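You operate a simulated robot arm through the tools that you are given. There is no shell and no other tool. Be economical: measure what you need, move in short steps, check, and stop when the job is done.

Carry out the task below with a simulated robot arm. There is one attempt and no reset: what you move stays moved.

TASK
Fetch the red tape roll from cabinet drawer 1 on to the ledge.
Fine: the drawer is latched; shut and latch it again; the other roll stays.

It is judged by the outcome, as a careful person would: the job done as asked, and still so three seconds after it is handed in. It fails if anything else is knocked over, pushed out of place, dropped, spilled or broken.

THE ROBOT
A 7-joint arm with a two-finger parallel gripper, fixed in place. Base frame: the origin is at the foot of the arm, x ahead of it, y to its left, z up. Units: mm, degrees, N and s.
Its first joint turns from -166.0 to 166.0 degrees. Payload 4.4 kg.
The tool frame sits at the grasp point between the pads (the TCP): z along the fingers, y along the line on which they close. The tips reach 23 mm beyond it. Largest opening 94 mm; finger width 38, thickness 10; the body of the gripper, 54 by 96 mm, starts 39 mm behind the TCP.
Orientation is that of the tool frame in the base frame, as a unit quaternion [w, x, y, z]. With the fingers straight down and closing along the base's y, the tool's x points along the base's -x, its y along +y and its z along -z.

THE INTERFACE
- The arm moves only by the tool jog_arm. Its argument "plan" is a list of rows, each a list of 3 entries, a list of its own where there are three numbers: the shift along the tool's x, y, z in units of 25 mm (1.0 is 25 mm), then the turn, a rotation vector about the tool's x, y, z in units of 4 degrees (1.0 is 4 degrees), then the finger opening in m, from 0 to 0.094. In form: [[[x, y, z], [wx, wy, wz], claw], ...]. A call has 1 to 8 rows; each row shifts and turns the commanded pose from where the row before left it, along the tool's axes as they then stand. A call with a number of a shift or a turn outside -1 to 1 is refused whole. Rows are played at 5 a second. More than 50 mm and 8.6 degrees between two rows, or a gripper value outside its range, and nothing of the call is played. A pose out of reach is approached as far as the arm can. The call stops where the force on the tool passes 90 N (or 10 N more than at its start, if that is more) or the arm is blocked; 0.2 s more then pass. The fingers move at their own pace (about 72 mm/s each) and stop on an object; they squeeze with about 31 N. The grip force told is the motor's: it shows also when the fingers shut on nothing. Time passes only in rows, and 0.2 s behind the last, so rows that do not move let the fingers close. The reply holds the time, the measured pose of the TCP, the force on the tool along the base axes, the opening and the grip force, in the units named above and with some noise.
- Cameras (640 x 400 px; columns grow to the right, rows downward): "scene" is fixed at [51.3, 499.9, 1324.4]; the picture's right is [0.06, -1.00, 0.00], its down [-0.41, -0.03, -0.91] and it looks along [0.91, 0.06, -0.41] (base axes); focal length 308 px, centre (320, 200). "wrist" rides on the gripper at [-39, 0, -44] in the tool frame; the picture's right is [0.00, -1.00, 0.00], its down [0.97, 0.00, -0.24] and it looks along [0.24, 0.00, 0.97] (tool axes); focal length 218 px, centre (320, 200). There is no depth. A picture from a camera that has moved, and an enlarged one, comes with that camera's place and axes in the base frame and with its lens.
- snapshot(camera): a new picture of that camera. It takes no simulated time.
- enlarge(camera, box): a new picture of the part [left, top, right, bottom] of that camera's present view, enlarged. It takes no simulated time.
- job_done(): hands the job in; it is judged then, once.

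Work in short steps. Places have to be worked out from the pictures, the camera data and where the tool is seen: move nearer, look again, correct. Check each grasp and each placing, and mend what went wrong. You have 120 turns and 76 pictures in all, those below and enlarged ones among them. Open the gripper and draw the arm clear of the work before you hand the job in, unless the task says otherwise; then end with one line.

The tools are called after "Request:" by a JSON object that holds its "name" and its "arguments". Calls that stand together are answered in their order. jog_arm: Moves the arm, as the interface text tells. Its arguments: {"type":"object","properties":{"plan":{"type":"array"}},"required":["plan"]} The other tools are called the same way: snapshot (camera) takes a picture; enlarge (camera, box) takes an enlarged picture of a part of a camera's view; job_done () hands the job in.

At the start:

```text
t: 0.0
ee_pos: [465.3, 439.7, 1125.3]
ee_rot: [-0.001, 0.0, 1.0, 0.001]
force: [-0.2, 0.0, 0.3]
width: 94.1
finger_force: 0.0
```

scene: 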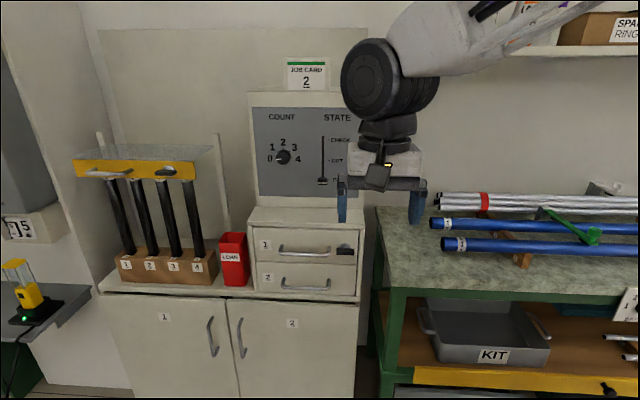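
wrist: 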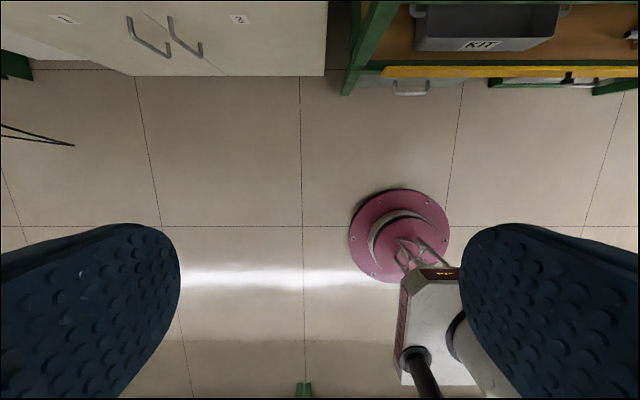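

I'll look closely at the drawers, the latch, and search for the ledge.

Request:
{"name": "enlarge", "arguments": {"camera": "scene", "box": [220, 190, 380, 310]}}

Request:
{"name": "enlarge", "arguments": {"camera": "scene", "box": [0, 120, 240, 330]}}

Request:
{"name": "enlarge", "arguments": {"camera": "scene", "box": [370, 160, 640, 400]}}

```text
3.33 times, centred on (300, 250) of scene
camera zoom: at [51.3, 499.9, 1324.4], right [0.06, -1.0, 0.0], down [-0.41, -0.03, -0.91], along [0.91, 0.06, -0.41], focal length 1028 px, centre (387, 33)
```

zoom: 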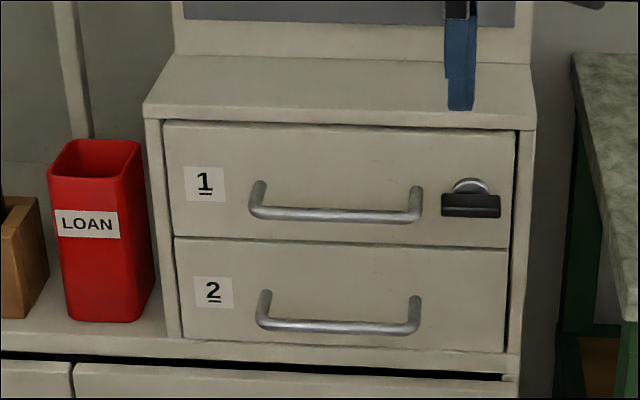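

```text
1.90 times, centred on (120, 225) of scene
camera zoom: at [51.3, 499.9, 1324.4], right [0.06, -1.0, 0.0], down [-0.41, -0.03, -0.91], along [0.91, 0.06, -0.41], focal length 588 px, centre (701, 152)
```

zoom: 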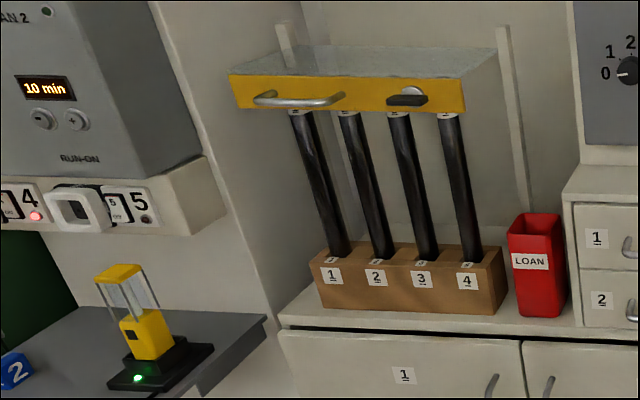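

```text
1.67 times, centred on (505, 280) of scene
camera zoom: at [51.3, 499.9, 1324.4], right [0.06, -1.0, 0.0], down [-0.41, -0.03, -0.91], along [0.91, 0.06, -0.41], focal length 514 px, centre (12, 67)
```

zoom: 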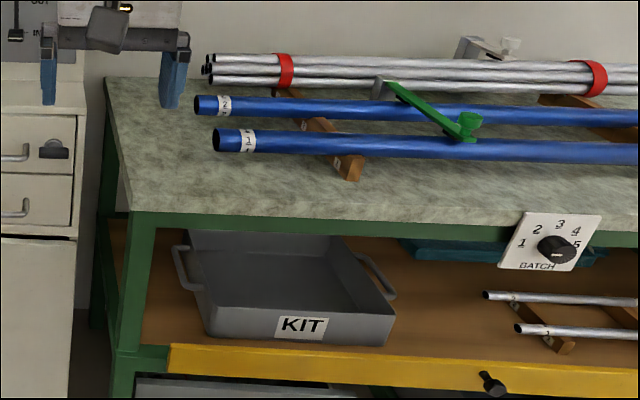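

The latch next to drawer 1's handle needs a closer look, and I still have to identify the ledge. I'll tilt the tool toward the cabinet.

Request:
{"name": "jog_arm", "arguments": {"plan": [[[0, 0, -1], [0, -1, 0], 0.094], [[0, 0, 0], [0, -1, 0], 0.094], [[0, 0, 0], [0, -1, 0], 0.094], [[0, 0, 0], [0, -1, 0], 0.094], [[0, 0, 0], [0, -1, 0], 0.094], [[0, 0, 0], [0, -1, 0], 0.094], [[0, 0, 0], [0, -1, 0], 0.094], [[0, 0, 0], [0, -1, 0], 0.094]]}}

Request:
{"name": "jog_arm", "arguments": {"plan": [[[0, 0, 0], [0, -1, 0], 0.094], [[0, 0, 0], [0, -1, 0], 0.094], [[0, 0, 0], [0, -1, 0], 0.094], [[0, 0, 0], [0, -1, 0], 0.094], [[0, 0, 0], [0, -1, 0], 0.094], [[0, 0, 0], [0, -1, 0], 0.094], [[0, 0, 0], [0, -1, 0], 0.094]]}}

Request:
{"name": "snapshot", "arguments": {"camera": "wrist"}}

```text
t: 1.8
ee_pos: [464.8, 440.1, 1151.1]
ee_rot: [0.277, 0.0, 0.961, 0.0]
force: [-0.9, -0.6, 0.8]
width: 94.3
finger_force: 0.1
```

```text
t: 3.4
ee_pos: [464.1, 439.4, 1151.5]
ee_rot: [0.501, 0.001, 0.866, -0.001]
force: [-1.0, -0.4, -0.3]
width: 93.8
finger_force: 0.0
```

```text
70 pictures are left
camera wrist: at [446.2, 438.9, 1207.3], right [0.0, -1.0, 0.0], down [-0.69, 0.0, -0.72], along [0.72, 0.0, -0.69], focal length 218 px, centre (320, 200)
```

wrist: 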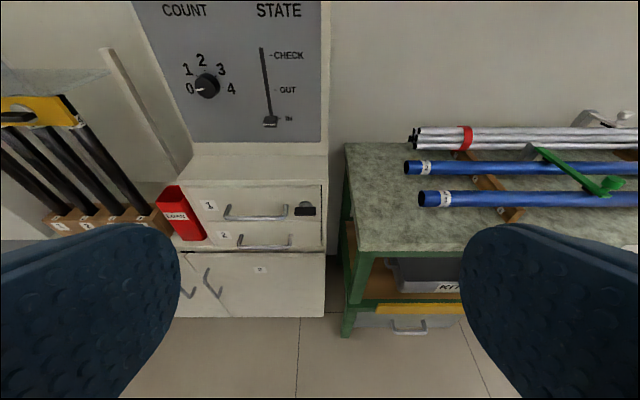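

The cabinet triangulates to about x≈800, set back and lower than the bench. I'll level the tool and move in closer to see the latch and the ledge.

Request:
{"name": "jog_arm", "arguments": {"plan": [[[0, 0, 0], [0, -1, 0], 0.094], [[0, 0, 0], [0, -1, 0], 0.094], [[0, 0, 0], [0, -1, 0], 0.094], [[0, 0, 0], [0, -1, 0], 0.094], [[0, 0, 0], [0, -1, 0], 0.094], [[0, 0, 0], [0, -1, 0], 0.094], [[0, 0, 0], [0, -1, 0], 0.094], [[0, 0, 0], [0, -0.5, 0], 0.094]]}}

Request:
{"name": "jog_arm", "arguments": {"plan": [[[1, 1, 0], [0, 0, 0], 0.094], [[1, 1, 0], [0, 0, 0], 0.094], [[1, 1, 0], [0, 0, 0], 0.094], [[1, 0, 0], [0, 0, 0], 0.094]]}}

Request:
{"name": "snapshot", "arguments": {"camera": "wrist"}}

```text
t: 5.2
ee_pos: [465.2, 440.2, 1149.6]
ee_rot: [0.707, 0.0, 0.707, 0.0]
force: [-1.3, -0.2, -0.5]
width: 94.1
finger_force: 0.0
```

```text
t: 6.2
ee_pos: [464.5, 514.3, 1050.7]
ee_rot: [0.707, 0.0, 0.707, 0.0]
force: [-0.7, -0.1, 0.0]
width: 94.1
finger_force: 0.1
```

```text
69 pictures are left
camera wrist: at [420.0, 514.4, 1090.7], right [0.0, -1.0, 0.0], down [-0.24, 0.0, -0.97], along [0.97, 0.0, -0.24], focal length 218 px, centre (320, 200)
```

wrist: 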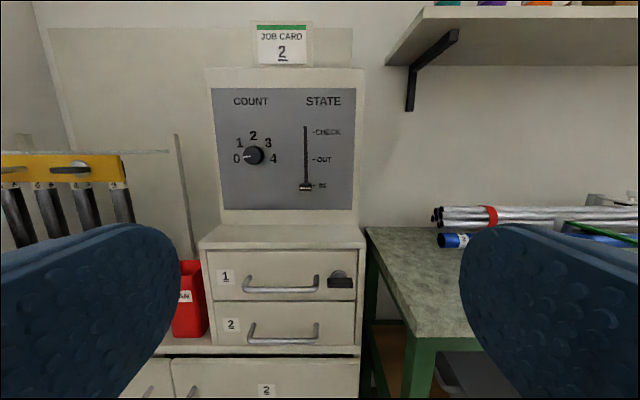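

I'll drop level with drawer 1 and approach for a close look.

Request:
{"name": "jog_arm", "arguments": {"plan": [[[1, 1, 1], [0, 0, 0], 0.094], [[1, 1, 1], [0, 0, 0], 0.094], [[1, 0, 1], [0, 0, 0], 0.094], [[1, 0, 0], [0, 0, 0], 0.094]]}}

Request:
{"name": "snapshot", "arguments": {"camera": "wrist"}}

Request:
{"name": "snapshot", "arguments": {"camera": "scene"}}

```text
t: 7.2
ee_pos: [540.0, 565.9, 953.9]
ee_rot: [0.708, 0.0, 0.707, 0.001]
force: [-0.6, -0.1, 0.3]
width: 93.9
finger_force: 0.0
```

```text
68 pictures are left
camera wrist: at [496.3, 564.4, 992.7], right [0.0, -1.0, 0.0], down [-0.24, 0.0, -0.97], along [0.97, 0.0, -0.24], focal length 218 px, centre (320, 200)
```

wrist: 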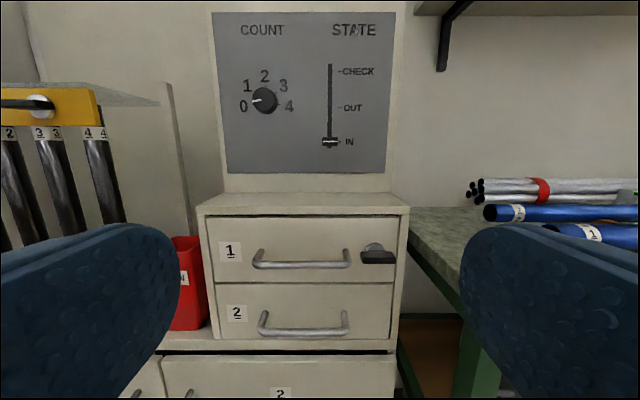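

```text
67 pictures are left
```

scene: 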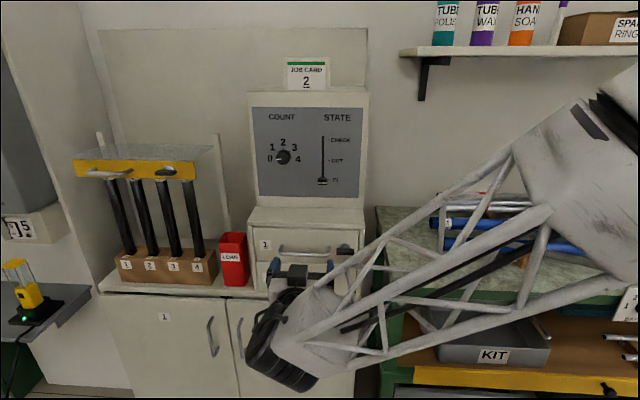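

Two wrist views put the drawer unit's front at x≈826, top at z≈891, and y from 425 to 759. Next I'll zoom in on the latch.

Request:
{"name": "enlarge", "arguments": {"camera": "wrist", "box": [190, 180, 420, 350]}}

Request:
{"name": "enlarge", "arguments": {"camera": "wrist", "box": [340, 225, 410, 275]}}

```text
2.35 times, centred on (305, 265) of wrist
camera zoom: at [496.3, 564.4, 992.7], right [0.0, -1.0, 0.0], down [-0.24, 0.0, -0.97], along [0.97, 0.0, -0.24], focal length 514 px, centre (355, 47)
```

zoom: 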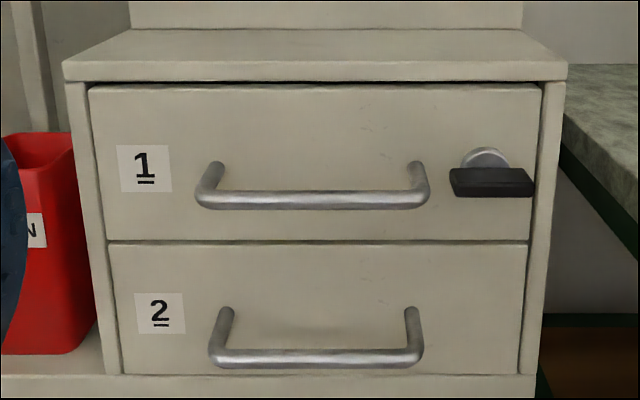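

```text
8.00 times, centred on (375, 250) of wrist
camera zoom: at [496.3, 564.4, 992.7], right [0.0, -1.0, 0.0], down [-0.24, 0.0, -0.97], along [0.97, 0.0, -0.24], focal length 1746 px, centre (-120, -200)
```

zoom: 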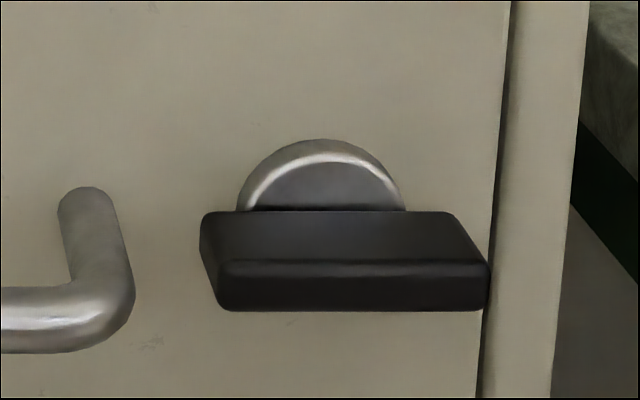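

The latch is a turn-bar at roughly y=471, z=817, with its front face at x≈806. The handle bar is at x≈796, z≈818. I'll roll the gripper 90° so it closes vertically, then line up with the latch.

Request:
{"name": "jog_arm", "arguments": {"plan": [[[1, -1, 0], [0, 0, -1], 0.094], [[0, 0, 0], [0, 0, -1], 0.094], [[0, 0, 0], [0, 0, -1], 0.094], [[0, 0, 0], [0, 0, -1], 0.094], [[0, 0, 0], [0, 0, -1], 0.094], [[0, 0, 0], [0, 0, -1], 0.094], [[0, 0, 0], [0, 0, -1], 0.094], [[0, 0, 0], [0, 0, -1], 0.094]]}}

Request:
{"name": "jog_arm", "arguments": {"plan": [[[0, 0, 0], [0, 0, -1], 0.094], [[0, 0, 0], [0, 0, -1], 0.094], [[0, 0, 0], [0, 0, -1], 0.094], [[0, 0, 0], [0, 0, -1], 0.094], [[0, 0, 0], [0, 0, -1], 0.094], [[0, 0, 0], [0, 0, -1], 0.094], [[0, 0, 0], [0, 0, -1], 0.094], [[0, 0, 0], [0, 0, -1], 0.094]]}}

Request:
{"name": "jog_arm", "arguments": {"plan": [[[0, 0, 0], [0, 0, -1], 0.094], [[0, 0, 0], [0, 0, -1], 0.094], [[0, 0, 0], [0, 0, -1], 0.094], [[0, 0, 0], [0, 0, -1], 0.094], [[0, 0, 0], [0, 0, -1], 0.094], [[0, 0, 0], [0, 0, -1], 0.094], [[0, 0, 0], [0, 0, -0.5], 0.094]]}}

```text
t: 9.0
ee_pos: [540.8, 540.1, 925.8]
ee_rot: [0.68, -0.196, 0.679, -0.196]
force: [0.1, 0.0, 0.1]
width: 94.1
finger_force: 0.1
```

```text
t: 10.8
ee_pos: [539.8, 539.3, 925.4]
ee_rot: [0.599, -0.375, 0.6, -0.375]
force: [-0.8, 0.3, 0.6]
width: 94.2
finger_force: 0.0
```

```text
t: 12.4
ee_pos: [540.6, 539.9, 926.6]
ee_rot: [0.5, -0.5, 0.5, -0.5]
force: [0.5, 0.7, -0.3]
width: 93.9
finger_force: 0.0
```

The roll is right. I'll move to face the latch from about 80 mm in front.

Request:
{"name": "jog_arm", "arguments": {"plan": [[[0.55, 0.87, 1], [0, 0, 0], 0.06], [[0.55, 0.87, 1], [0, 0, 0], 0.06], [[0.55, 0.87, 1], [0, 0, 0], 0.06], [[0.55, 0.87, 1], [0, 0, 0], 0.06], [[0.55, 0.87, 1], [0, 0, 0], 0.06], [[0, 0, 1], [0, 0, 0], 0.06]]}}

Request:
{"name": "snapshot", "arguments": {"camera": "wrist"}}

Request:
{"name": "enlarge", "arguments": {"camera": "scene", "box": [220, 190, 380, 310]}}

```text
t: 13.8
ee_pos: [691.0, 470.9, 817.4]
ee_rot: [0.5, -0.5, 0.5, -0.5]
force: [0.1, 0.1, 0.0]
width: 59.9
finger_force: 0.0
```

```text
64 pictures are left
camera wrist: at [646.7, 509.1, 816.2], right [0.0, 0.0, 1.0], down [-0.24, -0.97, 0.0], along [0.97, -0.24, 0.0], focal length 218 px, centre (320, 200)
```

wrist: 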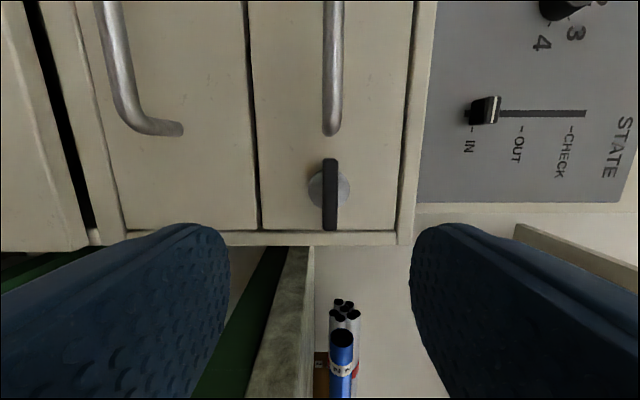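

```text
3.33 times, centred on (300, 250) of scene
camera zoom: at [51.3, 499.9, 1324.4], right [0.06, -1.0, 0.0], down [-0.41, -0.03, -0.91], along [0.91, 0.06, -0.41], focal length 1028 px, centre (387, 33)
```

zoom: 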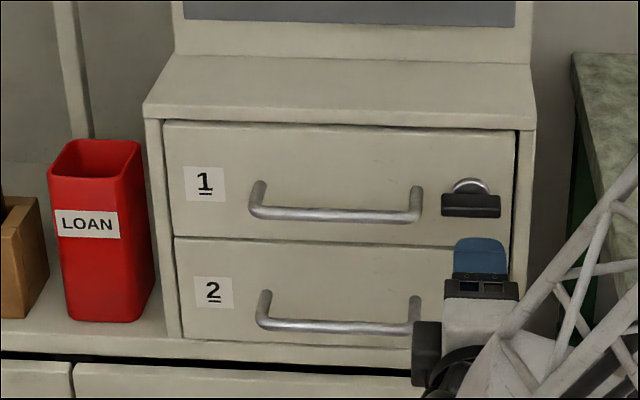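

The latch bar is at y≈472, z≈823. I'll raise 6 mm and advance so the pads straddle it.

Request:
{"name": "jog_arm", "arguments": {"plan": [[[0, -0.24, 1], [0, 0, 0], 0.05], [[0, 0, 1], [0, 0, 0], 0.05], [[0, 0, 1], [0, 0, 0], 0.05], [[0, 0, 0.7], [0, 0, 0], 0.05], [[0, 0, 0.5], [0, 0, 0], 0.05]]}}

Request:
{"name": "snapshot", "arguments": {"camera": "wrist"}}

Request:
{"name": "enlarge", "arguments": {"camera": "scene", "box": [300, 200, 380, 260]}}

```text
t: 15.0
ee_pos: [797.3, 470.1, 825.1]
ee_rot: [-0.5, 0.5, -0.5, 0.5]
force: [0.0, 0.9, 1.1]
width: 50.1
finger_force: 0.1
```

```text
62 pictures are left
camera wrist: at [753.8, 508.8, 825.1], right [0.0, 0.0, 1.0], down [-0.24, -0.97, 0.0], along [0.97, -0.24, 0.0], focal length 218 px, centre (320, 200)
```

wrist: 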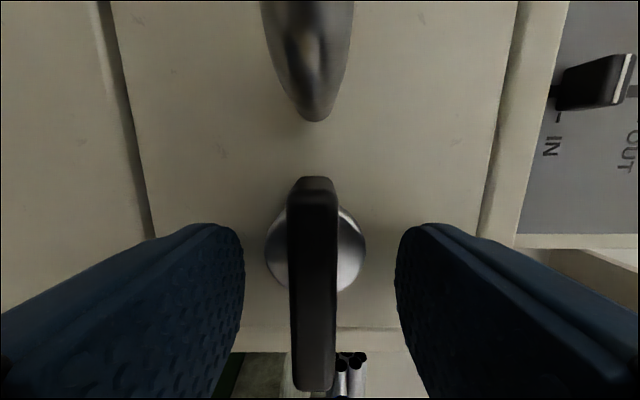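

```text
6.67 times, centred on (340, 230) of scene
camera zoom: at [51.3, 499.9, 1324.4], right [0.06, -1.0, 0.0], down [-0.41, -0.03, -0.91], along [0.91, 0.06, -0.41], focal length 2056 px, centre (187, 0)
```

zoom: 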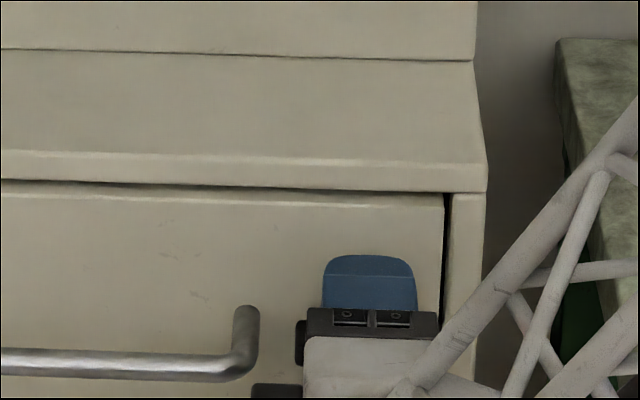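

The bar is centred between the pads with its axis at about y=470, z=823. I'll lower 1.5 mm and close on it.

Request:
{"name": "jog_arm", "arguments": {"plan": [[[0, 0.06, 0], [0, 0, 0], 0.03], [[0, 0, 0], [0, 0, 0], 0.0], [[0, 0, 0], [0, 0, 0], 0.0], [[0, 0, 0], [0, 0, 0], 0.0]]}}

Request:
{"name": "jog_arm", "arguments": {"plan": [[[0, 0, 0], [0, 0, 1], 0.0], [[0, 0, 0], [0, 0, 1], 0.0], [[0, 0, 0], [0, 0, 1], 0.0]]}}

```text
t: 16.0
ee_pos: [796.8, 470.4, 823.8]
ee_rot: [-0.5, 0.5, -0.5, 0.5]
force: [3.4, -7.3, 4.3]
width: 33.6
finger_force: 44.9
```

```text
t: 16.8
ee_pos: [796.4, 470.6, 822.4]
ee_rot: [0.549, -0.445, 0.549, -0.445]
force: [2.4, -10.6, 2.4]
width: 33.6
finger_force: 44.4
```

The width is 33.6, so the tips may be on the round boss and not the bar. I'll check whether the latch turned.

Request:
{"name": "snapshot", "arguments": {"camera": "wrist"}}

```text
60 pictures are left
camera wrist: at [752.5, 508.0, 830.6], right [0.0, -0.21, 0.98], down [-0.24, -0.95, -0.2], along [0.97, -0.23, -0.05], focal length 218 px, centre (320, 200)
```

wrist: 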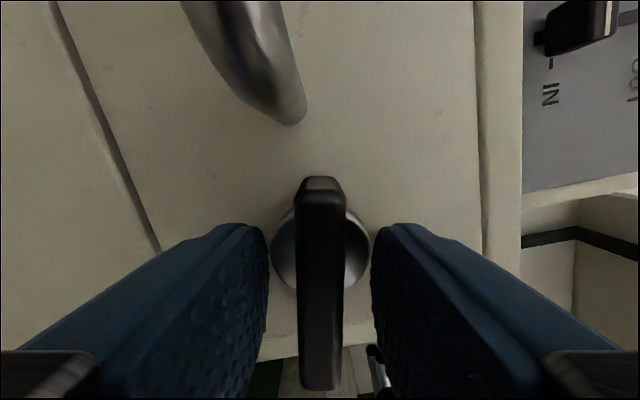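

The latch is turning with the boss grip: the bar stays aligned with the fingers while the drawer appears tilted. I'll keep turning it.

Request:
{"name": "jog_arm", "arguments": {"plan": [[[0, 0, 0], [0, 0, 1], 0.0], [[0, 0, 0], [0, 0, 1], 0.0], [[0, 0, 0], [0, 0, 1], 0.0], [[0, 0, 0], [0, 0, 1], 0.0], [[0, 0, 0], [0, 0, 1], 0.0], [[0, 0, 0], [0, 0, 1], 0.0], [[0, 0, 0], [0, 0, 1], 0.0], [[0, 0, 0], [0, 0, 1], 0.0]]}}

Request:
{"name": "snapshot", "arguments": {"camera": "wrist"}}

```text
t: 18.6
ee_pos: [795.4, 471.7, 820.0]
ee_rot: [0.65, -0.277, 0.652, -0.275]
force: [35.2, 27.4, -38.9]
width: 33.6
finger_force: 44.8
```

```text
59 pictures are left
camera wrist: at [751.5, 499.1, 847.6], right [0.0, -0.69, 0.72], down [-0.24, -0.7, -0.67], along [0.97, -0.17, -0.17], focal length 218 px, centre (320, 200)
```

wrist: 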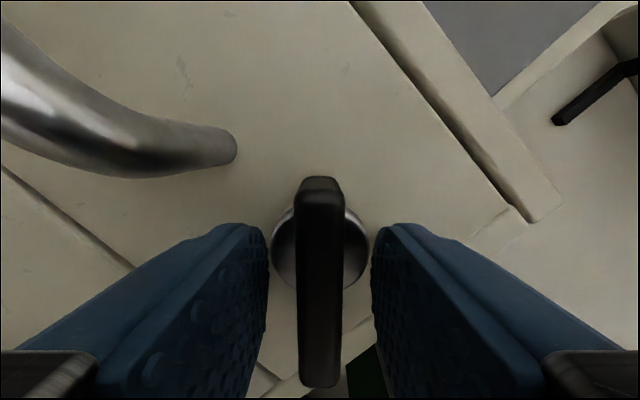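

The latch has turned about 44°, but side load is building because the axis is slightly off the TCP in y. I'll ease about 4 mm along tool y and continue.

Request:
{"name": "jog_arm", "arguments": {"plan": [[[0, 0.16, 0], [0, 0, 0], 0.0]]}}

Request:
{"name": "jog_arm", "arguments": {"plan": [[[0, 0, 0], [0, 0, 1], 0.0], [[0, 0, 0], [0, 0, 1], 0.0], [[0, 0, 0], [0, 0, 1], 0.0], [[0, 0.04, 0], [0, 0, 1], 0.0]]}}

```text
t: 19.0
ee_pos: [796.0, 472.9, 819.3]
ee_rot: [0.651, -0.274, 0.651, -0.277]
force: [-2.4, -21.4, 1.0]
width: 33.5
finger_force: 44.9
```

```text
t: 20.0
ee_pos: [796.6, 475.2, 822.8]
ee_rot: [0.686, -0.181, 0.681, -0.182]
force: [-21.8, -66.2, 60.2]
width: 32.8
finger_force: 44.3
```

The force jumped at about 60°. I'll look before going further.

Request:
{"name": "snapshot", "arguments": {"camera": "wrist"}}

Request:
{"name": "enlarge", "arguments": {"camera": "scene", "box": [220, 190, 380, 310]}}

```text
58 pictures are left
camera wrist: at [752.7, 494.1, 856.8], right [-0.01, -0.87, 0.5], down [-0.24, -0.48, -0.84], along [0.97, -0.12, -0.2], focal length 218 px, centre (320, 200)
```

wrist: 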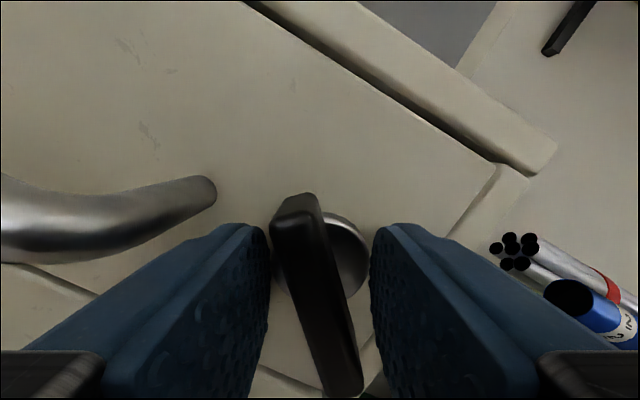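

```text
3.33 times, centred on (300, 250) of scene
camera zoom: at [51.3, 499.9, 1324.4], right [0.06, -1.0, 0.0], down [-0.41, -0.03, -0.91], along [0.91, 0.06, -0.41], focal length 1028 px, centre (387, 33)
```

zoom: 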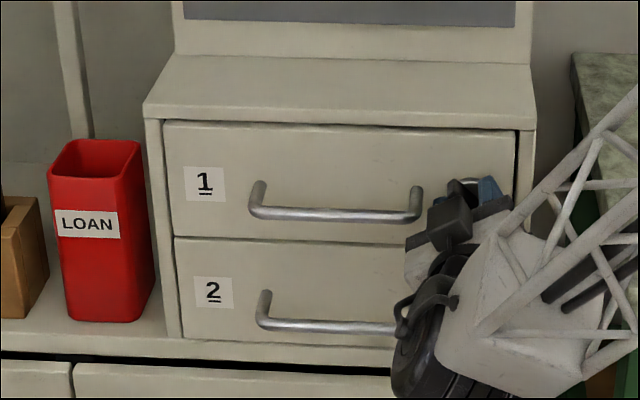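

The bar has slipped against the pads and seems to have stopped at about 45°. I'll release, back off, and check whether it stays there.

Request:
{"name": "jog_arm", "arguments": {"plan": [[[0, 0, 0], [0, 0, 0], 0.06], [[0, 0, 0], [0, 0, 0], 0.06], [[0, 0, -1], [0, 0, 0], 0.06], [[0, 0, -1], [0, 0, 0], 0.06], [[0, 0, -1], [0, 0, 0], 0.06]]}}

Request:
{"name": "snapshot", "arguments": {"camera": "wrist"}}

```text
t: 21.2
ee_pos: [719.0, 473.9, 817.0]
ee_rot: [0.683, -0.182, 0.683, -0.183]
force: [0.8, -0.6, -0.3]
width: 59.9
finger_force: 0.1
```

```text
56 pictures are left
camera wrist: at [675.5, 493.4, 852.1], right [0.0, -0.87, 0.5], down [-0.24, -0.49, -0.84], along [0.97, -0.12, -0.21], focal length 218 px, centre (320, 200)
```

wrist: 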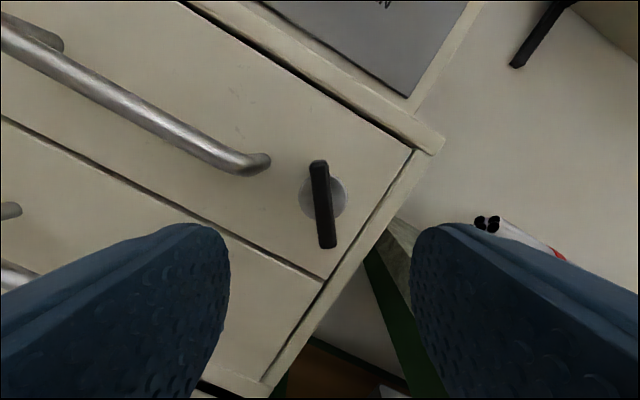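

It stayed at about 52°. Gripping the boss only turned it by friction, so I'll regrip the bar itself less deeply and test for more travel.

Request:
{"name": "jog_arm", "arguments": {"plan": [[[0, 0, 0], [0, 0, -1], 0.04], [[0, 0, 1], [0, 0, -0.7], 0.04], [[0, 0, 1], [0, 0, 0], 0.04], [[0, 0, 0.72], [0, 0, 0], 0.04]]}}

Request:
{"name": "snapshot", "arguments": {"camera": "wrist"}}

```text
t: 22.2
ee_pos: [787.4, 474.0, 816.0]
ee_rot: [0.671, -0.223, 0.671, -0.223]
force: [0.5, -0.2, 0.2]
width: 39.9
finger_force: 0.2
```

```text
55 pictures are left
camera wrist: at [744.8, 497.7, 847.0], right [0.0, -0.8, 0.6], down [-0.24, -0.58, -0.78], along [0.97, -0.14, -0.19], focal length 218 px, centre (320, 200)
```

wrist: 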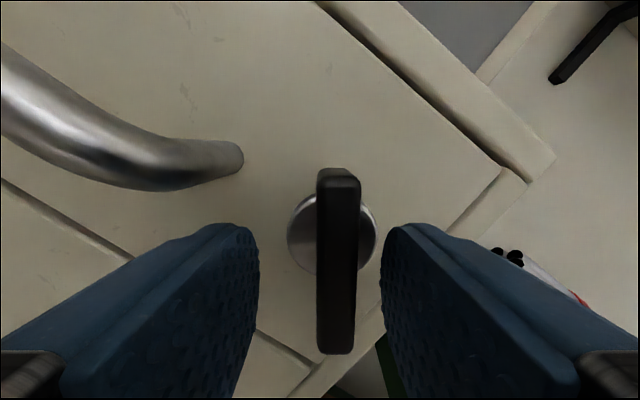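

The bar is aligned but about 4.5 mm to image-right. I'll shift, then close on it at this depth.

Request:
{"name": "jog_arm", "arguments": {"plan": [[[0, -0.17, 0], [0, 0, 0], 0.04], [[0, 0, 0], [0, 0, 0], 0.0], [[0, 0, 0], [0, 0, 0], 0.0], [[0, 0, 0], [0, 0, 0], 0.0]]}}

```text
t: 23.2
ee_pos: [789.3, 471.6, 818.9]
ee_rot: [0.671, -0.222, 0.671, -0.224]
force: [2.6, 10.0, -3.4]
width: 10.8
finger_force: 45.2
```

Now I'm gripping the bar itself (10.8 mm). I'll turn it further in small steps.

Request:
{"name": "jog_arm", "arguments": {"plan": [[[0, 0, 0], [0, 0, 1], 0.0], [[0, 0, 0], [0, 0, 1], 0.0], [[0, 0, 0], [0, 0, 1], 0.0]]}}

Request:
{"name": "snapshot", "arguments": {"camera": "wrist"}}

```text
t: 24.0
ee_pos: [789.8, 472.2, 818.8]
ee_rot: [0.69, -0.153, 0.691, -0.151]
force: [0.3, 35.2, -22.7]
width: 11.0
finger_force: 44.8
```

```text
54 pictures are left
camera wrist: at [744.4, 488.6, 854.4], right [0.0, -0.91, 0.42], down [-0.24, -0.41, -0.88], along [0.97, -0.1, -0.22], focal length 218 px, centre (320, 200)
```

wrist: 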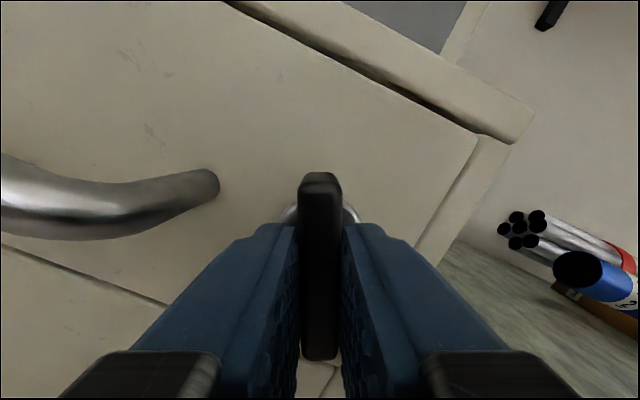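

The bar is following (now about 65°). I'll continue toward 90°.

Request:
{"name": "jog_arm", "arguments": {"plan": [[[0, 0, 0], [0, 0, 1], 0.0], [[0, 0, 0], [0, 0, 1], 0.0], [[0, 0, 0], [0, 0, 1], 0.0]]}}

Request:
{"name": "snapshot", "arguments": {"camera": "wrist"}}

```text
t: 24.7
ee_pos: [787.1, 473.9, 817.3]
ee_rot: [0.7, -0.097, 0.702, -0.091]
force: [0.6, 20.9, -8.7]
width: 11.0
finger_force: 44.6
stopped in row 3: the force on the tool passed its limit (the readings are from after the stop); the commanded pose is now the measured one
```

```text
53 pictures are left
camera wrist: at [743.5, 483.1, 856.5], right [0.01, -0.96, 0.26], down [-0.24, -0.26, -0.94], along [0.97, -0.06, -0.24], focal length 218 px, centre (320, 200)
```

wrist: 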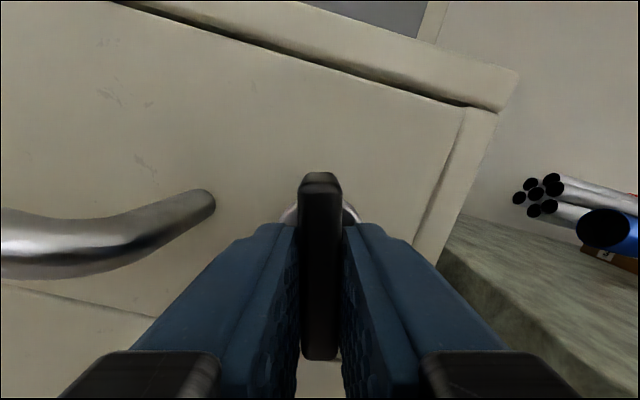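

It's at about 75°. The stop may have been side load from the offset, now reset, so I'll try the rest.

Request:
{"name": "jog_arm", "arguments": {"plan": [[[0, 0, 0], [0, 0, 0.7], 0.0], [[0, 0, 0], [0, 0, 0.7], 0.0], [[0, 0, 0], [0, 0, 0.7], 0.0], [[0, 0, 0], [0, 0, 0.7], 0.0]]}}

```text
t: 25.7
ee_pos: [787.4, 474.9, 817.5]
ee_rot: [0.706, -0.028, 0.708, -0.022]
force: [-0.4, 83.4, -26.0]
width: 11.0
finger_force: 44.7
```

It's at about 86°, with a side push in +y. I'll relieve that by moving 3 mm in +y, then finish the turn.

Request:
{"name": "jog_arm", "arguments": {"plan": [[[0, 0.1, 0], [0, 0, 0], 0.0], [[0, 0, 0], [0, 0, 0.8], 0.0]]}}

Request:
{"name": "snapshot", "arguments": {"camera": "wrist"}}

```text
t: 26.3
ee_pos: [787.6, 473.6, 818.4]
ee_rot: [0.706, -0.006, 0.708, -0.004]
force: [1.0, 39.3, -13.5]
width: 10.9
finger_force: 45.2
```

```text
52 pictures are left
camera wrist: at [744.5, 474.8, 857.6], right [0.0, -1.0, 0.01], down [-0.24, -0.01, -0.97], along [0.97, 0.0, -0.24], focal length 218 px, centre (320, 200)
```

wrist: 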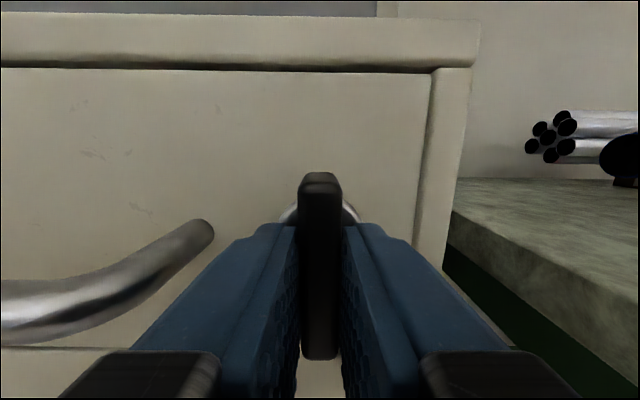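

The bar is vertical now. I'll release, back off, and check.

Request:
{"name": "jog_arm", "arguments": {"plan": [[[0, 0, 0], [0, 0, 0], 0.05], [[0, 0, 0], [0, 0, 0], 0.05], [[0, 0, -1], [0, 0, 0], 0.05], [[0, 0, -1], [0, 0, 0], 0.05], [[0, 0, -1], [0, 0, 0], 0.05], [[0, 0, -1], [0, 0, 0], 0.05]]}}

Request:
{"name": "jog_arm", "arguments": {"plan": [[[0, 1, 0], [0, 0, -1], 0.06], [[0, 0.7, 0], [0, 0, -1], 0.06], [[0, 0.7, 0], [0, 0, -1], 0.06], [[0, 0.7, 0], [0, 0, -1], 0.06], [[0, 0.7, 0], [0, 0, -1], 0.06], [[0, 0.6, 0], [0, 0, -1], 0.06], [[0, 0.6, 0], [0, 0, -1], 0.06], [[0, 0.3, 0], [0, 0, -1], 0.06]]}}

Request:
{"name": "snapshot", "arguments": {"camera": "wrist"}}

```text
t: 27.7
ee_pos: [688.8, 473.1, 817.2]
ee_rot: [0.706, -0.008, 0.708, -0.003]
force: [-0.5, -0.7, 0.8]
width: 50.0
finger_force: 0.1
```

```text
t: 29.5
ee_pos: [687.2, 602.5, 787.6]
ee_rot: [0.678, -0.203, 0.679, -0.199]
force: [0.0, -0.3, 0.6]
width: 59.8
finger_force: 0.0
```

```text
51 pictures are left
camera wrist: at [642.7, 622.8, 822.2], right [0.0, -0.84, 0.54], down [-0.24, -0.53, -0.81], along [0.97, -0.13, -0.2], focal length 218 px, centre (320, 200)
```

wrist: 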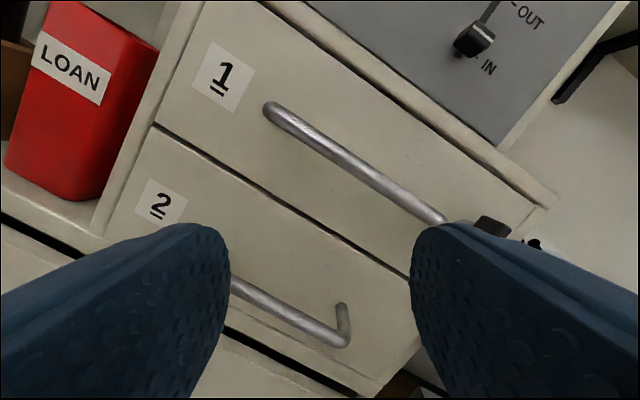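

I'll finish the roll so the pads close vertically, then line up with the handle centre (y≈595, z≈822).

Request:
{"name": "jog_arm", "arguments": {"plan": [[[0, 0, 0], [0, 0, -1], 0.06], [[0, 0, 0], [0, 0, -1], 0.06], [[0, 0, 0], [0, 0, -1], 0.06], [[0, 0, 0], [0, 0, -1], 0.06], [[0, 0, 0], [0, 0, -1], 0.06], [[0, 0, 0], [0, 0, -1], 0.06], [[0, 0, 0], [0, 0, -1], 0.06], [[0, 0, 0], [0, 0, -1], 0.06]]}}

Request:
{"name": "jog_arm", "arguments": {"plan": [[[0, 0, 0], [0, 0, -1], 0.06], [[0, 0, 0], [0, 0, -1], 0.06], [[0, 0, 0], [0, 0, -1], 0.06], [[0, 0, 0], [0, 0, -1], 0.06], [[0, 0, 0], [0, 0, -1], 0.06], [[0, 0, 0], [0, 0, -0.5], 0.06], [[0.15, -0.7, 0.5], [0, 0, 0], 0.06], [[0.15, -0.7, 0.5], [0, 0, 0], 0.06]]}}

Request:
{"name": "snapshot", "arguments": {"camera": "wrist"}}

```text
t: 31.3
ee_pos: [686.0, 602.1, 790.7]
ee_rot: [0.597, -0.381, 0.597, -0.377]
force: [0.0, 0.4, 0.1]
width: 60.0
finger_force: 0.1
```

```text
t: 33.1
ee_pos: [710.6, 591.9, 823.9]
ee_rot: [0.514, -0.489, 0.512, -0.484]
force: [-0.5, 0.6, -0.1]
width: 60.1
finger_force: 0.0
```

```text
50 pictures are left
camera wrist: at [667.1, 630.7, 826.5], right [0.0, -0.05, 1.0], down [-0.24, -0.97, -0.05], along [0.97, -0.24, -0.02], focal length 218 px, centre (320, 200)
```

wrist: 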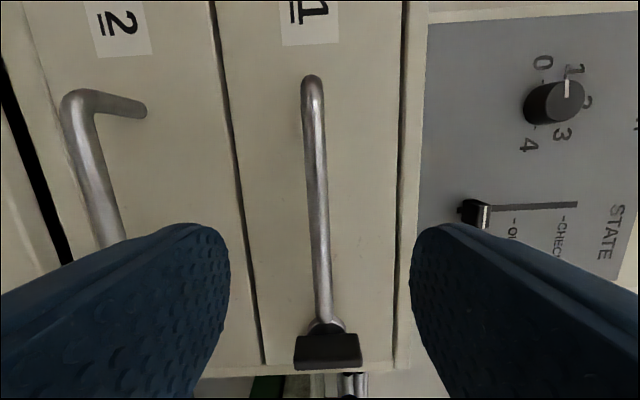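

The latch bar is vertical and the handle is at z≈822. I'll trim the roll and advance onto the handle.

Request:
{"name": "jog_arm", "arguments": {"plan": [[[0, 0.08, 1], [0, 0, -0.75], 0.05], [[0, 0, 1], [0, 0, 0], 0.05], [[0, 0, 1], [0, 0, 0], 0.05], [[0, 0, 0.25], [0, 0, 0], 0.05]]}}

Request:
{"name": "jog_arm", "arguments": {"plan": [[[0, 0, 0], [0, 0, 0], 0.0], [[0, 0, 0], [0, 0, 0], 0.0], [[0, 0, 0], [0, 0, 0], 0.0]]}}

Request:
{"name": "snapshot", "arguments": {"camera": "wrist"}}

```text
t: 34.1
ee_pos: [793.5, 593.1, 822.2]
ee_rot: [0.501, -0.501, 0.501, -0.497]
force: [-1.6, -0.3, 0.0]
width: 49.9
finger_force: 0.0
```

```text
t: 34.9
ee_pos: [793.5, 592.2, 823.2]
ee_rot: [0.502, -0.5, 0.5, -0.498]
force: [-0.3, -4.1, 10.7]
width: 11.9
finger_force: 45.4
```

```text
49 pictures are left
camera wrist: at [749.9, 631.0, 823.7], right [0.0, 0.0, 1.0], down [-0.24, -0.97, 0.0], along [0.97, -0.24, 0.0], focal length 218 px, centre (320, 200)
```

wrist: 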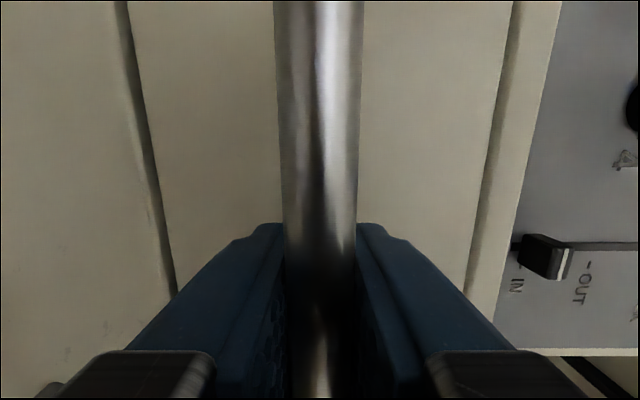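

The handle is gripped. I'll pull straight out, starting gently.

Request:
{"name": "jog_arm", "arguments": {"plan": [[[0, 0, -0.4], [0, 0, 0], 0.0], [[0, 0, -0.4], [0, 0, 0], 0.0], [[0, 0, -0.4], [0, 0, 0], 0.0]]}}

Request:
{"name": "jog_arm", "arguments": {"plan": [[[0, 0, -0.6], [0, 0, 0], 0.0], [[0, 0, -0.6], [0, 0, 0], 0.0], [[0, 0, -0.6], [0, 0, 0], 0.0], [[0, 0, -0.6], [0, 0, 0], 0.0]]}}

Request:
{"name": "snapshot", "arguments": {"camera": "scene"}}

```text
t: 35.7
ee_pos: [763.2, 592.5, 823.4]
ee_rot: [0.501, -0.5, 0.501, -0.498]
force: [-0.2, -34.1, 21.3]
width: 11.8
finger_force: 45.1
```

```text
t: 36.7
ee_pos: [705.6, 594.2, 822.7]
ee_rot: [0.501, -0.501, 0.501, -0.497]
force: [2.1, -26.9, 19.6]
width: 11.9
finger_force: 44.7
```

```text
48 pictures are left
```

scene: 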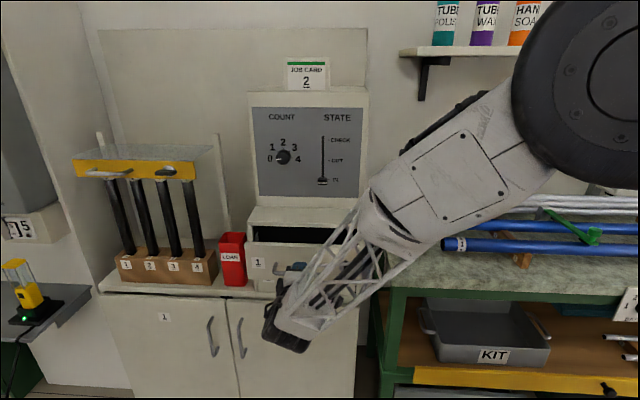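

The drawer is open about 88 mm. I'll pull further, watching force.

Request:
{"name": "jog_arm", "arguments": {"plan": [[[0, 0, -0.6], [0, 0, 0], 0.0], [[0, 0, -0.6], [0, 0, 0], 0.0], [[0, 0, -0.6], [0, 0, 0], 0.0], [[0, 0, -0.6], [0, 0, 0], 0.0], [[0, 0, -0.6], [0, 0, 0], 0.0]]}}

Request:
{"name": "snapshot", "arguments": {"camera": "wrist"}}

Request:
{"name": "enlarge", "arguments": {"camera": "scene", "box": [200, 170, 400, 320]}}

```text
t: 38.0
ee_pos: [633.6, 591.0, 822.9]
ee_rot: [0.5, -0.5, 0.502, -0.498]
force: [39.8, 11.2, -16.0]
width: 12.0
finger_force: 45.0
stopped in row 5: the force on the tool passed its limit (the readings are from after the stop); the commanded pose is now the measured one
```

```text
47 pictures are left
camera wrist: at [590.4, 629.2, 823.8], right [0.0, 0.0, 1.0], down [-0.24, -0.97, 0.0], along [0.97, -0.24, 0.0], focal length 218 px, centre (320, 200)
```

wrist: 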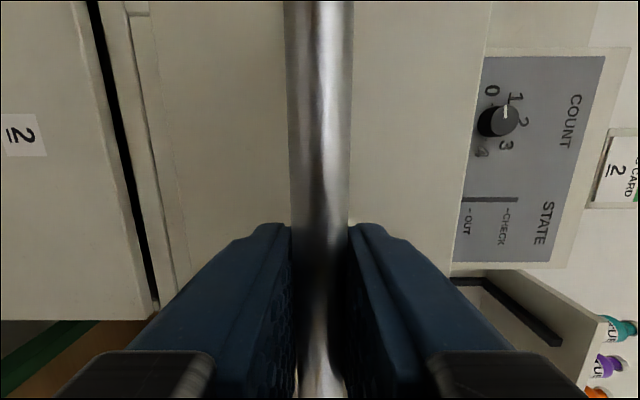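

```text
2.67 times, centred on (300, 245) of scene
camera zoom: at [51.3, 499.9, 1324.4], right [0.06, -1.0, 0.0], down [-0.41, -0.03, -0.91], along [0.91, 0.06, -0.41], focal length 822 px, centre (373, 80)
```

zoom: 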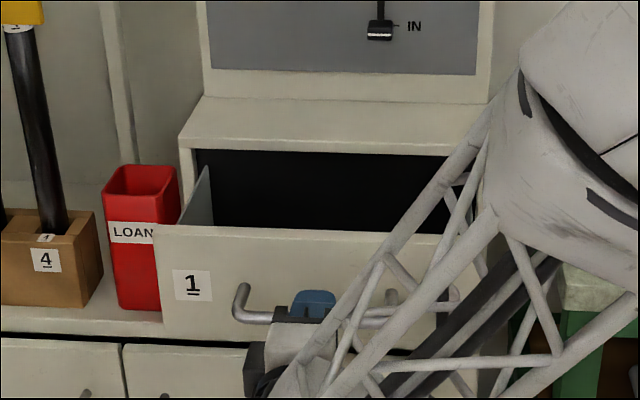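

The drawer is at its stop, about 160 mm out. I'll release, back off, rise and tilt down to look inside.

Request:
{"name": "jog_arm", "arguments": {"plan": [[[0, 0, 0], [0, 0, 0], 0.05], [[0, 0, 0], [0, 0, 0], 0.05], [[0, 0, -1], [0, 0, 0], 0.05], [[0, 0, -1], [0, 0, 0], 0.05], [[0, -1, 0], [0, 0, 0], 0.05], [[0, -1, 0], [0, 0, 0], 0.05], [[0, -1, 0], [0, 0, 0], 0.05], [[0, -1, 0], [0, 0, 0], 0.05]]}}

Request:
{"name": "jog_arm", "arguments": {"plan": [[[0, -1, 0], [0, 0, 0], 0.05], [[0, -1, 0], [0, 0, 0], 0.05], [[0, -1, 0], [0, 0, 0], 0.05], [[0, -1, 0], [0, 0, 0], 0.05], [[0, -1, 0.5], [0, 0, 0], 0.05], [[0, -1, 0.5], [0, 0, 0], 0.05]]}}

Request:
{"name": "jog_arm", "arguments": {"plan": [[[0, 0, 0], [-1, 0, 0], 0.05], [[0, 0, 0], [-1, 0, 0], 0.05], [[0, 0, 0], [-1, 0, 0], 0.05], [[0, 0, 0], [-1, 0, 0], 0.05], [[0, 0, 0], [-1, 0, 0], 0.05], [[0, 0, 0], [-1, 0, 0], 0.05], [[0, 0, 0], [-1, 0, 0], 0.05], [[0, 0, 0], [-1, 0, 0], 0.05]]}}

Request:
{"name": "jog_arm", "arguments": {"plan": [[[0, 0, 0], [-1, 0, 0], 0.05], [[0, 0, 0], [-1, 0, 0], 0.05], [[0, 0, 0], [-1, 0, 0], 0.05], [[0, 0, 0], [-1, 0, 0], 0.05], [[0, 0, 0], [-1, 0, 0], 0.05], [[0, 0, 0], [-1, 0, 0], 0.05]]}}

Request:
{"name": "snapshot", "arguments": {"camera": "wrist"}}

```text
t: 39.8
ee_pos: [584.2, 590.7, 923.1]
ee_rot: [0.5, -0.5, 0.502, -0.498]
force: [-0.2, -0.5, 0.3]
width: 49.9
finger_force: 0.0
```

```text
t: 41.2
ee_pos: [608.3, 590.5, 1075.3]
ee_rot: [0.501, -0.5, 0.501, -0.499]
force: [0.2, 0.2, 0.3]
width: 50.1
finger_force: 0.1
```

```text
t: 43.0
ee_pos: [607.5, 589.2, 1073.0]
ee_rot: [0.343, -0.618, 0.62, -0.34]
force: [0.4, 0.4, 0.1]
width: 50.1
finger_force: 0.0
```

```text
t: 44.4
ee_pos: [609.4, 590.7, 1074.1]
ee_rot: [-0.207, 0.677, -0.676, 0.204]
force: [1.0, 0.1, -0.3]
width: 50.0
finger_force: 0.0
```

```text
45 pictures are left
camera wrist: at [584.9, 628.7, 1110.2], right [0.83, 0.0, 0.56], down [-0.13, -0.97, 0.2], along [0.54, -0.24, -0.81], focal length 218 px, centre (320, 200)
```

wrist: 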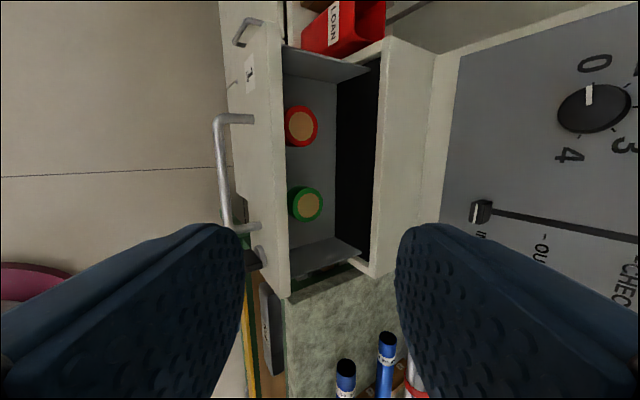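

The red and green rolls stand in the front part of the drawer. I'll zoom in to measure.

Request:
{"name": "enlarge", "arguments": {"camera": "wrist", "box": [220, 30, 400, 300]}}

```text
1.48 times, centred on (310, 165) of wrist
camera zoom: at [584.9, 628.7, 1110.2], right [0.83, 0.0, 0.56], down [-0.13, -0.97, 0.2], along [0.54, -0.24, -0.81], focal length 323 px, centre (335, 252)
```

zoom: 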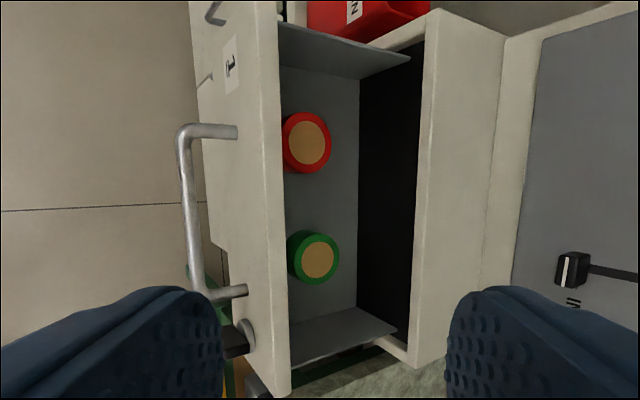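

The red roll is about 50 mm wide at roughly (760, 660), and green is near (770, 527). I'll roll so the pads close along y and move above the red roll.

Request:
{"name": "jog_arm", "arguments": {"plan": [[[0, 0, 0], [0, 0, 1], 0.09], [[0, 0, 0], [0, 0, 1], 0.09], [[0, 0, 0], [0, 0, 1], 0.09], [[0, 0, 0], [0, 0, 1], 0.09], [[0, 0, 0], [0, 0, 1], 0.09], [[0, 0, 0], [0, 0, 1], 0.09], [[0, 0, 0], [0, 0, 1], 0.09], [[0, 0, 0], [0, 0, 1], 0.09]]}}

Request:
{"name": "jog_arm", "arguments": {"plan": [[[0, 0, 0], [0, 0, 1], 0.09], [[0, 0, 0], [0, 0, 1], 0.09], [[0, 0, 0], [0, 0, 1], 0.09], [[0, 0, 0], [0, 0, 1], 0.09], [[0, 0, 0], [0, 0, 1], 0.09], [[0, 0, 0], [0, 0, 1], 0.09], [[0, 0, 0], [0, 0, 1], 0.09], [[0, 0, 0], [0, 0, 1], 0.09]]}}

Request:
{"name": "jog_arm", "arguments": {"plan": [[[0, 0, 0], [0, 0, 1], 0.09], [[0, 0, 0], [0, 0, 1], 0.09], [[0, 0, 0], [0, 0, 1], 0.09], [[0, 0, 0], [0, 0, 1], 0.09], [[0, 0, 0], [0, 0, 1], 0.09], [[0, 0, 0], [0, 0, 1], 0.09], [[0, 0, 0], [0, 0, 0.5], 0.09]]}}

```text
t: 46.2
ee_pos: [608.5, 590.1, 1074.7]
ee_rot: [0.256, -0.463, 0.837, -0.139]
force: [0.2, 0.5, 0.1]
width: 89.7
finger_force: 0.1
```

```text
t: 48.0
ee_pos: [607.7, 590.4, 1073.6]
ee_rot: [0.284, -0.215, 0.932, -0.063]
force: [-0.3, 0.5, -0.1]
width: 90.0
finger_force: 0.1
```

```text
t: 49.6
ee_pos: [608.4, 588.8, 1073.7]
ee_rot: [0.292, 0.001, 0.956, 0.002]
force: [-0.5, -0.8, -0.7]
width: 90.2
finger_force: 0.0
```

I'll move forward and down toward a point above the red roll, then look.

Request:
{"name": "jog_arm", "arguments": {"plan": [[[-0.15, 0.44, 1], [0, 0, 0], 0.09], [[-0.15, 0.44, 1], [0, 0, 0], 0.09], [[-0.15, 0.44, 1], [0, 0, 0], 0.09], [[-0.15, 0.44, 1], [0, 0, 0], 0.09], [[-0.15, 0.44, 0.6], [0, 0.9, 0], 0.09], [[-0.15, 0.44, 0], [0, 0.9, 0], 0.09], [[0, 0, 0], [0, 0.9, 0], 0.09], [[0, 0, 0], [0, 0.8, 0], 0.09]]}}

Request:
{"name": "snapshot", "arguments": {"camera": "wrist"}}

```text
t: 51.4
ee_pos: [691.4, 655.5, 988.6]
ee_rot: [0.172, 0.001, 0.985, 0.001]
force: [-0.7, 0.1, -0.2]
width: 89.9
finger_force: 0.0
```

```text
43 pictures are left
camera wrist: at [713.3, 655.7, 1044.9], right [0.0, -1.0, 0.0], down [-0.99, 0.0, -0.1], along [0.1, 0.0, -0.99], focal length 218 px, centre (320, 200)
```

wrist: 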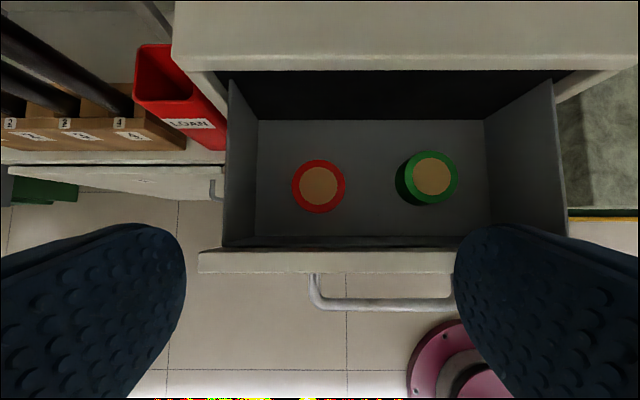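

From this near-vertical view the red roll is at about (751, 656), 55 mm across, top z≈815. The front wall's inner edge is at x≈691. I'll trim tilt to 15° and descend most of the way.

Request:
{"name": "jog_arm", "arguments": {"plan": [[[-0.42, 0, 0], [0, 0.6, 0], 0.085], [[0, 0, 0], [0, 0.6, 0], 0.085], [[0, 0, 1], [0, 0, 0], 0.085], [[0, 0, 1], [0, 0, 0], 0.085], [[0, 0, 1], [0, 0, 0], 0.085], [[0, 0, 1], [0, 0, 0], 0.085], [[0, 0, 0.8], [0, 0, 0], 0.085]]}}

Request:
{"name": "snapshot", "arguments": {"camera": "wrist"}}

Request:
{"name": "enlarge", "arguments": {"camera": "scene", "box": [200, 150, 400, 300]}}

```text
t: 53.0
ee_pos: [733.4, 659.8, 877.6]
ee_rot: [0.13, 0.0, 0.991, 0.002]
force: [0.2, 0.3, 0.0]
width: 84.8
finger_force: 0.1
```

```text
42 pictures are left
camera wrist: at [760.2, 658.1, 930.4], right [0.0, -1.0, 0.0], down [-1.0, 0.0, -0.02], along [0.02, 0.0, -1.0], focal length 218 px, centre (320, 200)
```

wrist: 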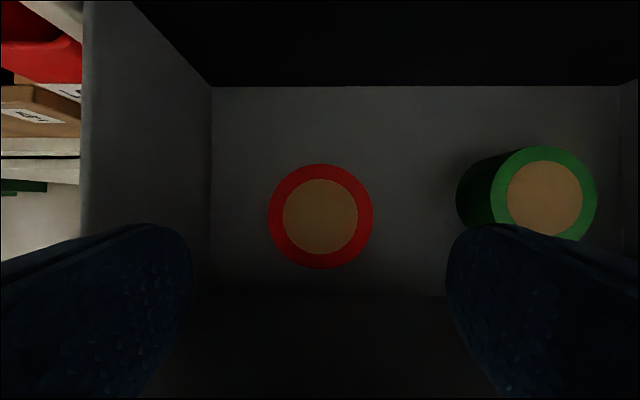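

```text
2.67 times, centred on (300, 225) of scene
camera zoom: at [51.3, 499.9, 1324.4], right [0.06, -1.0, 0.0], down [-0.41, -0.03, -0.91], along [0.91, 0.06, -0.41], focal length 822 px, centre (373, 133)
```

zoom: 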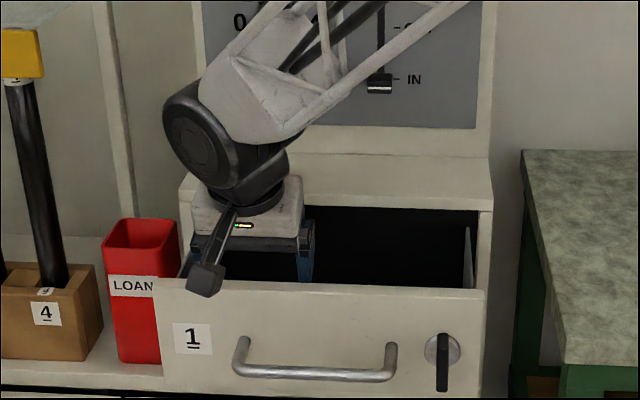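

Before descending I want to check the dark block hanging near the drawer front in the scene view.

Request:
{"name": "enlarge", "arguments": {"camera": "scene", "box": [230, 180, 330, 260]}}

```text
5.00 times, centred on (280, 220) of scene
camera zoom: at [51.3, 499.9, 1324.4], right [0.06, -1.0, 0.0], down [-0.41, -0.03, -0.91], along [0.91, 0.06, -0.41], focal length 1542 px, centre (520, 100)
```

zoom: 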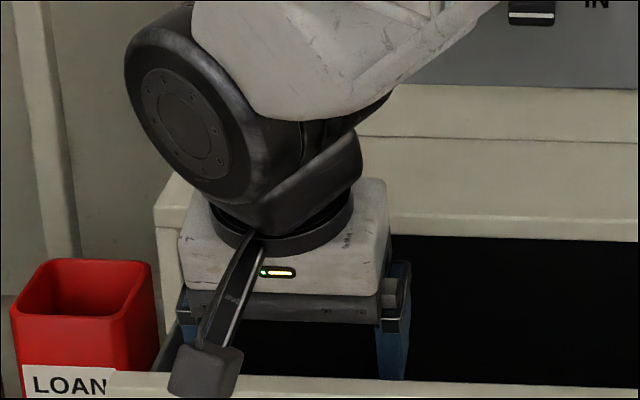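

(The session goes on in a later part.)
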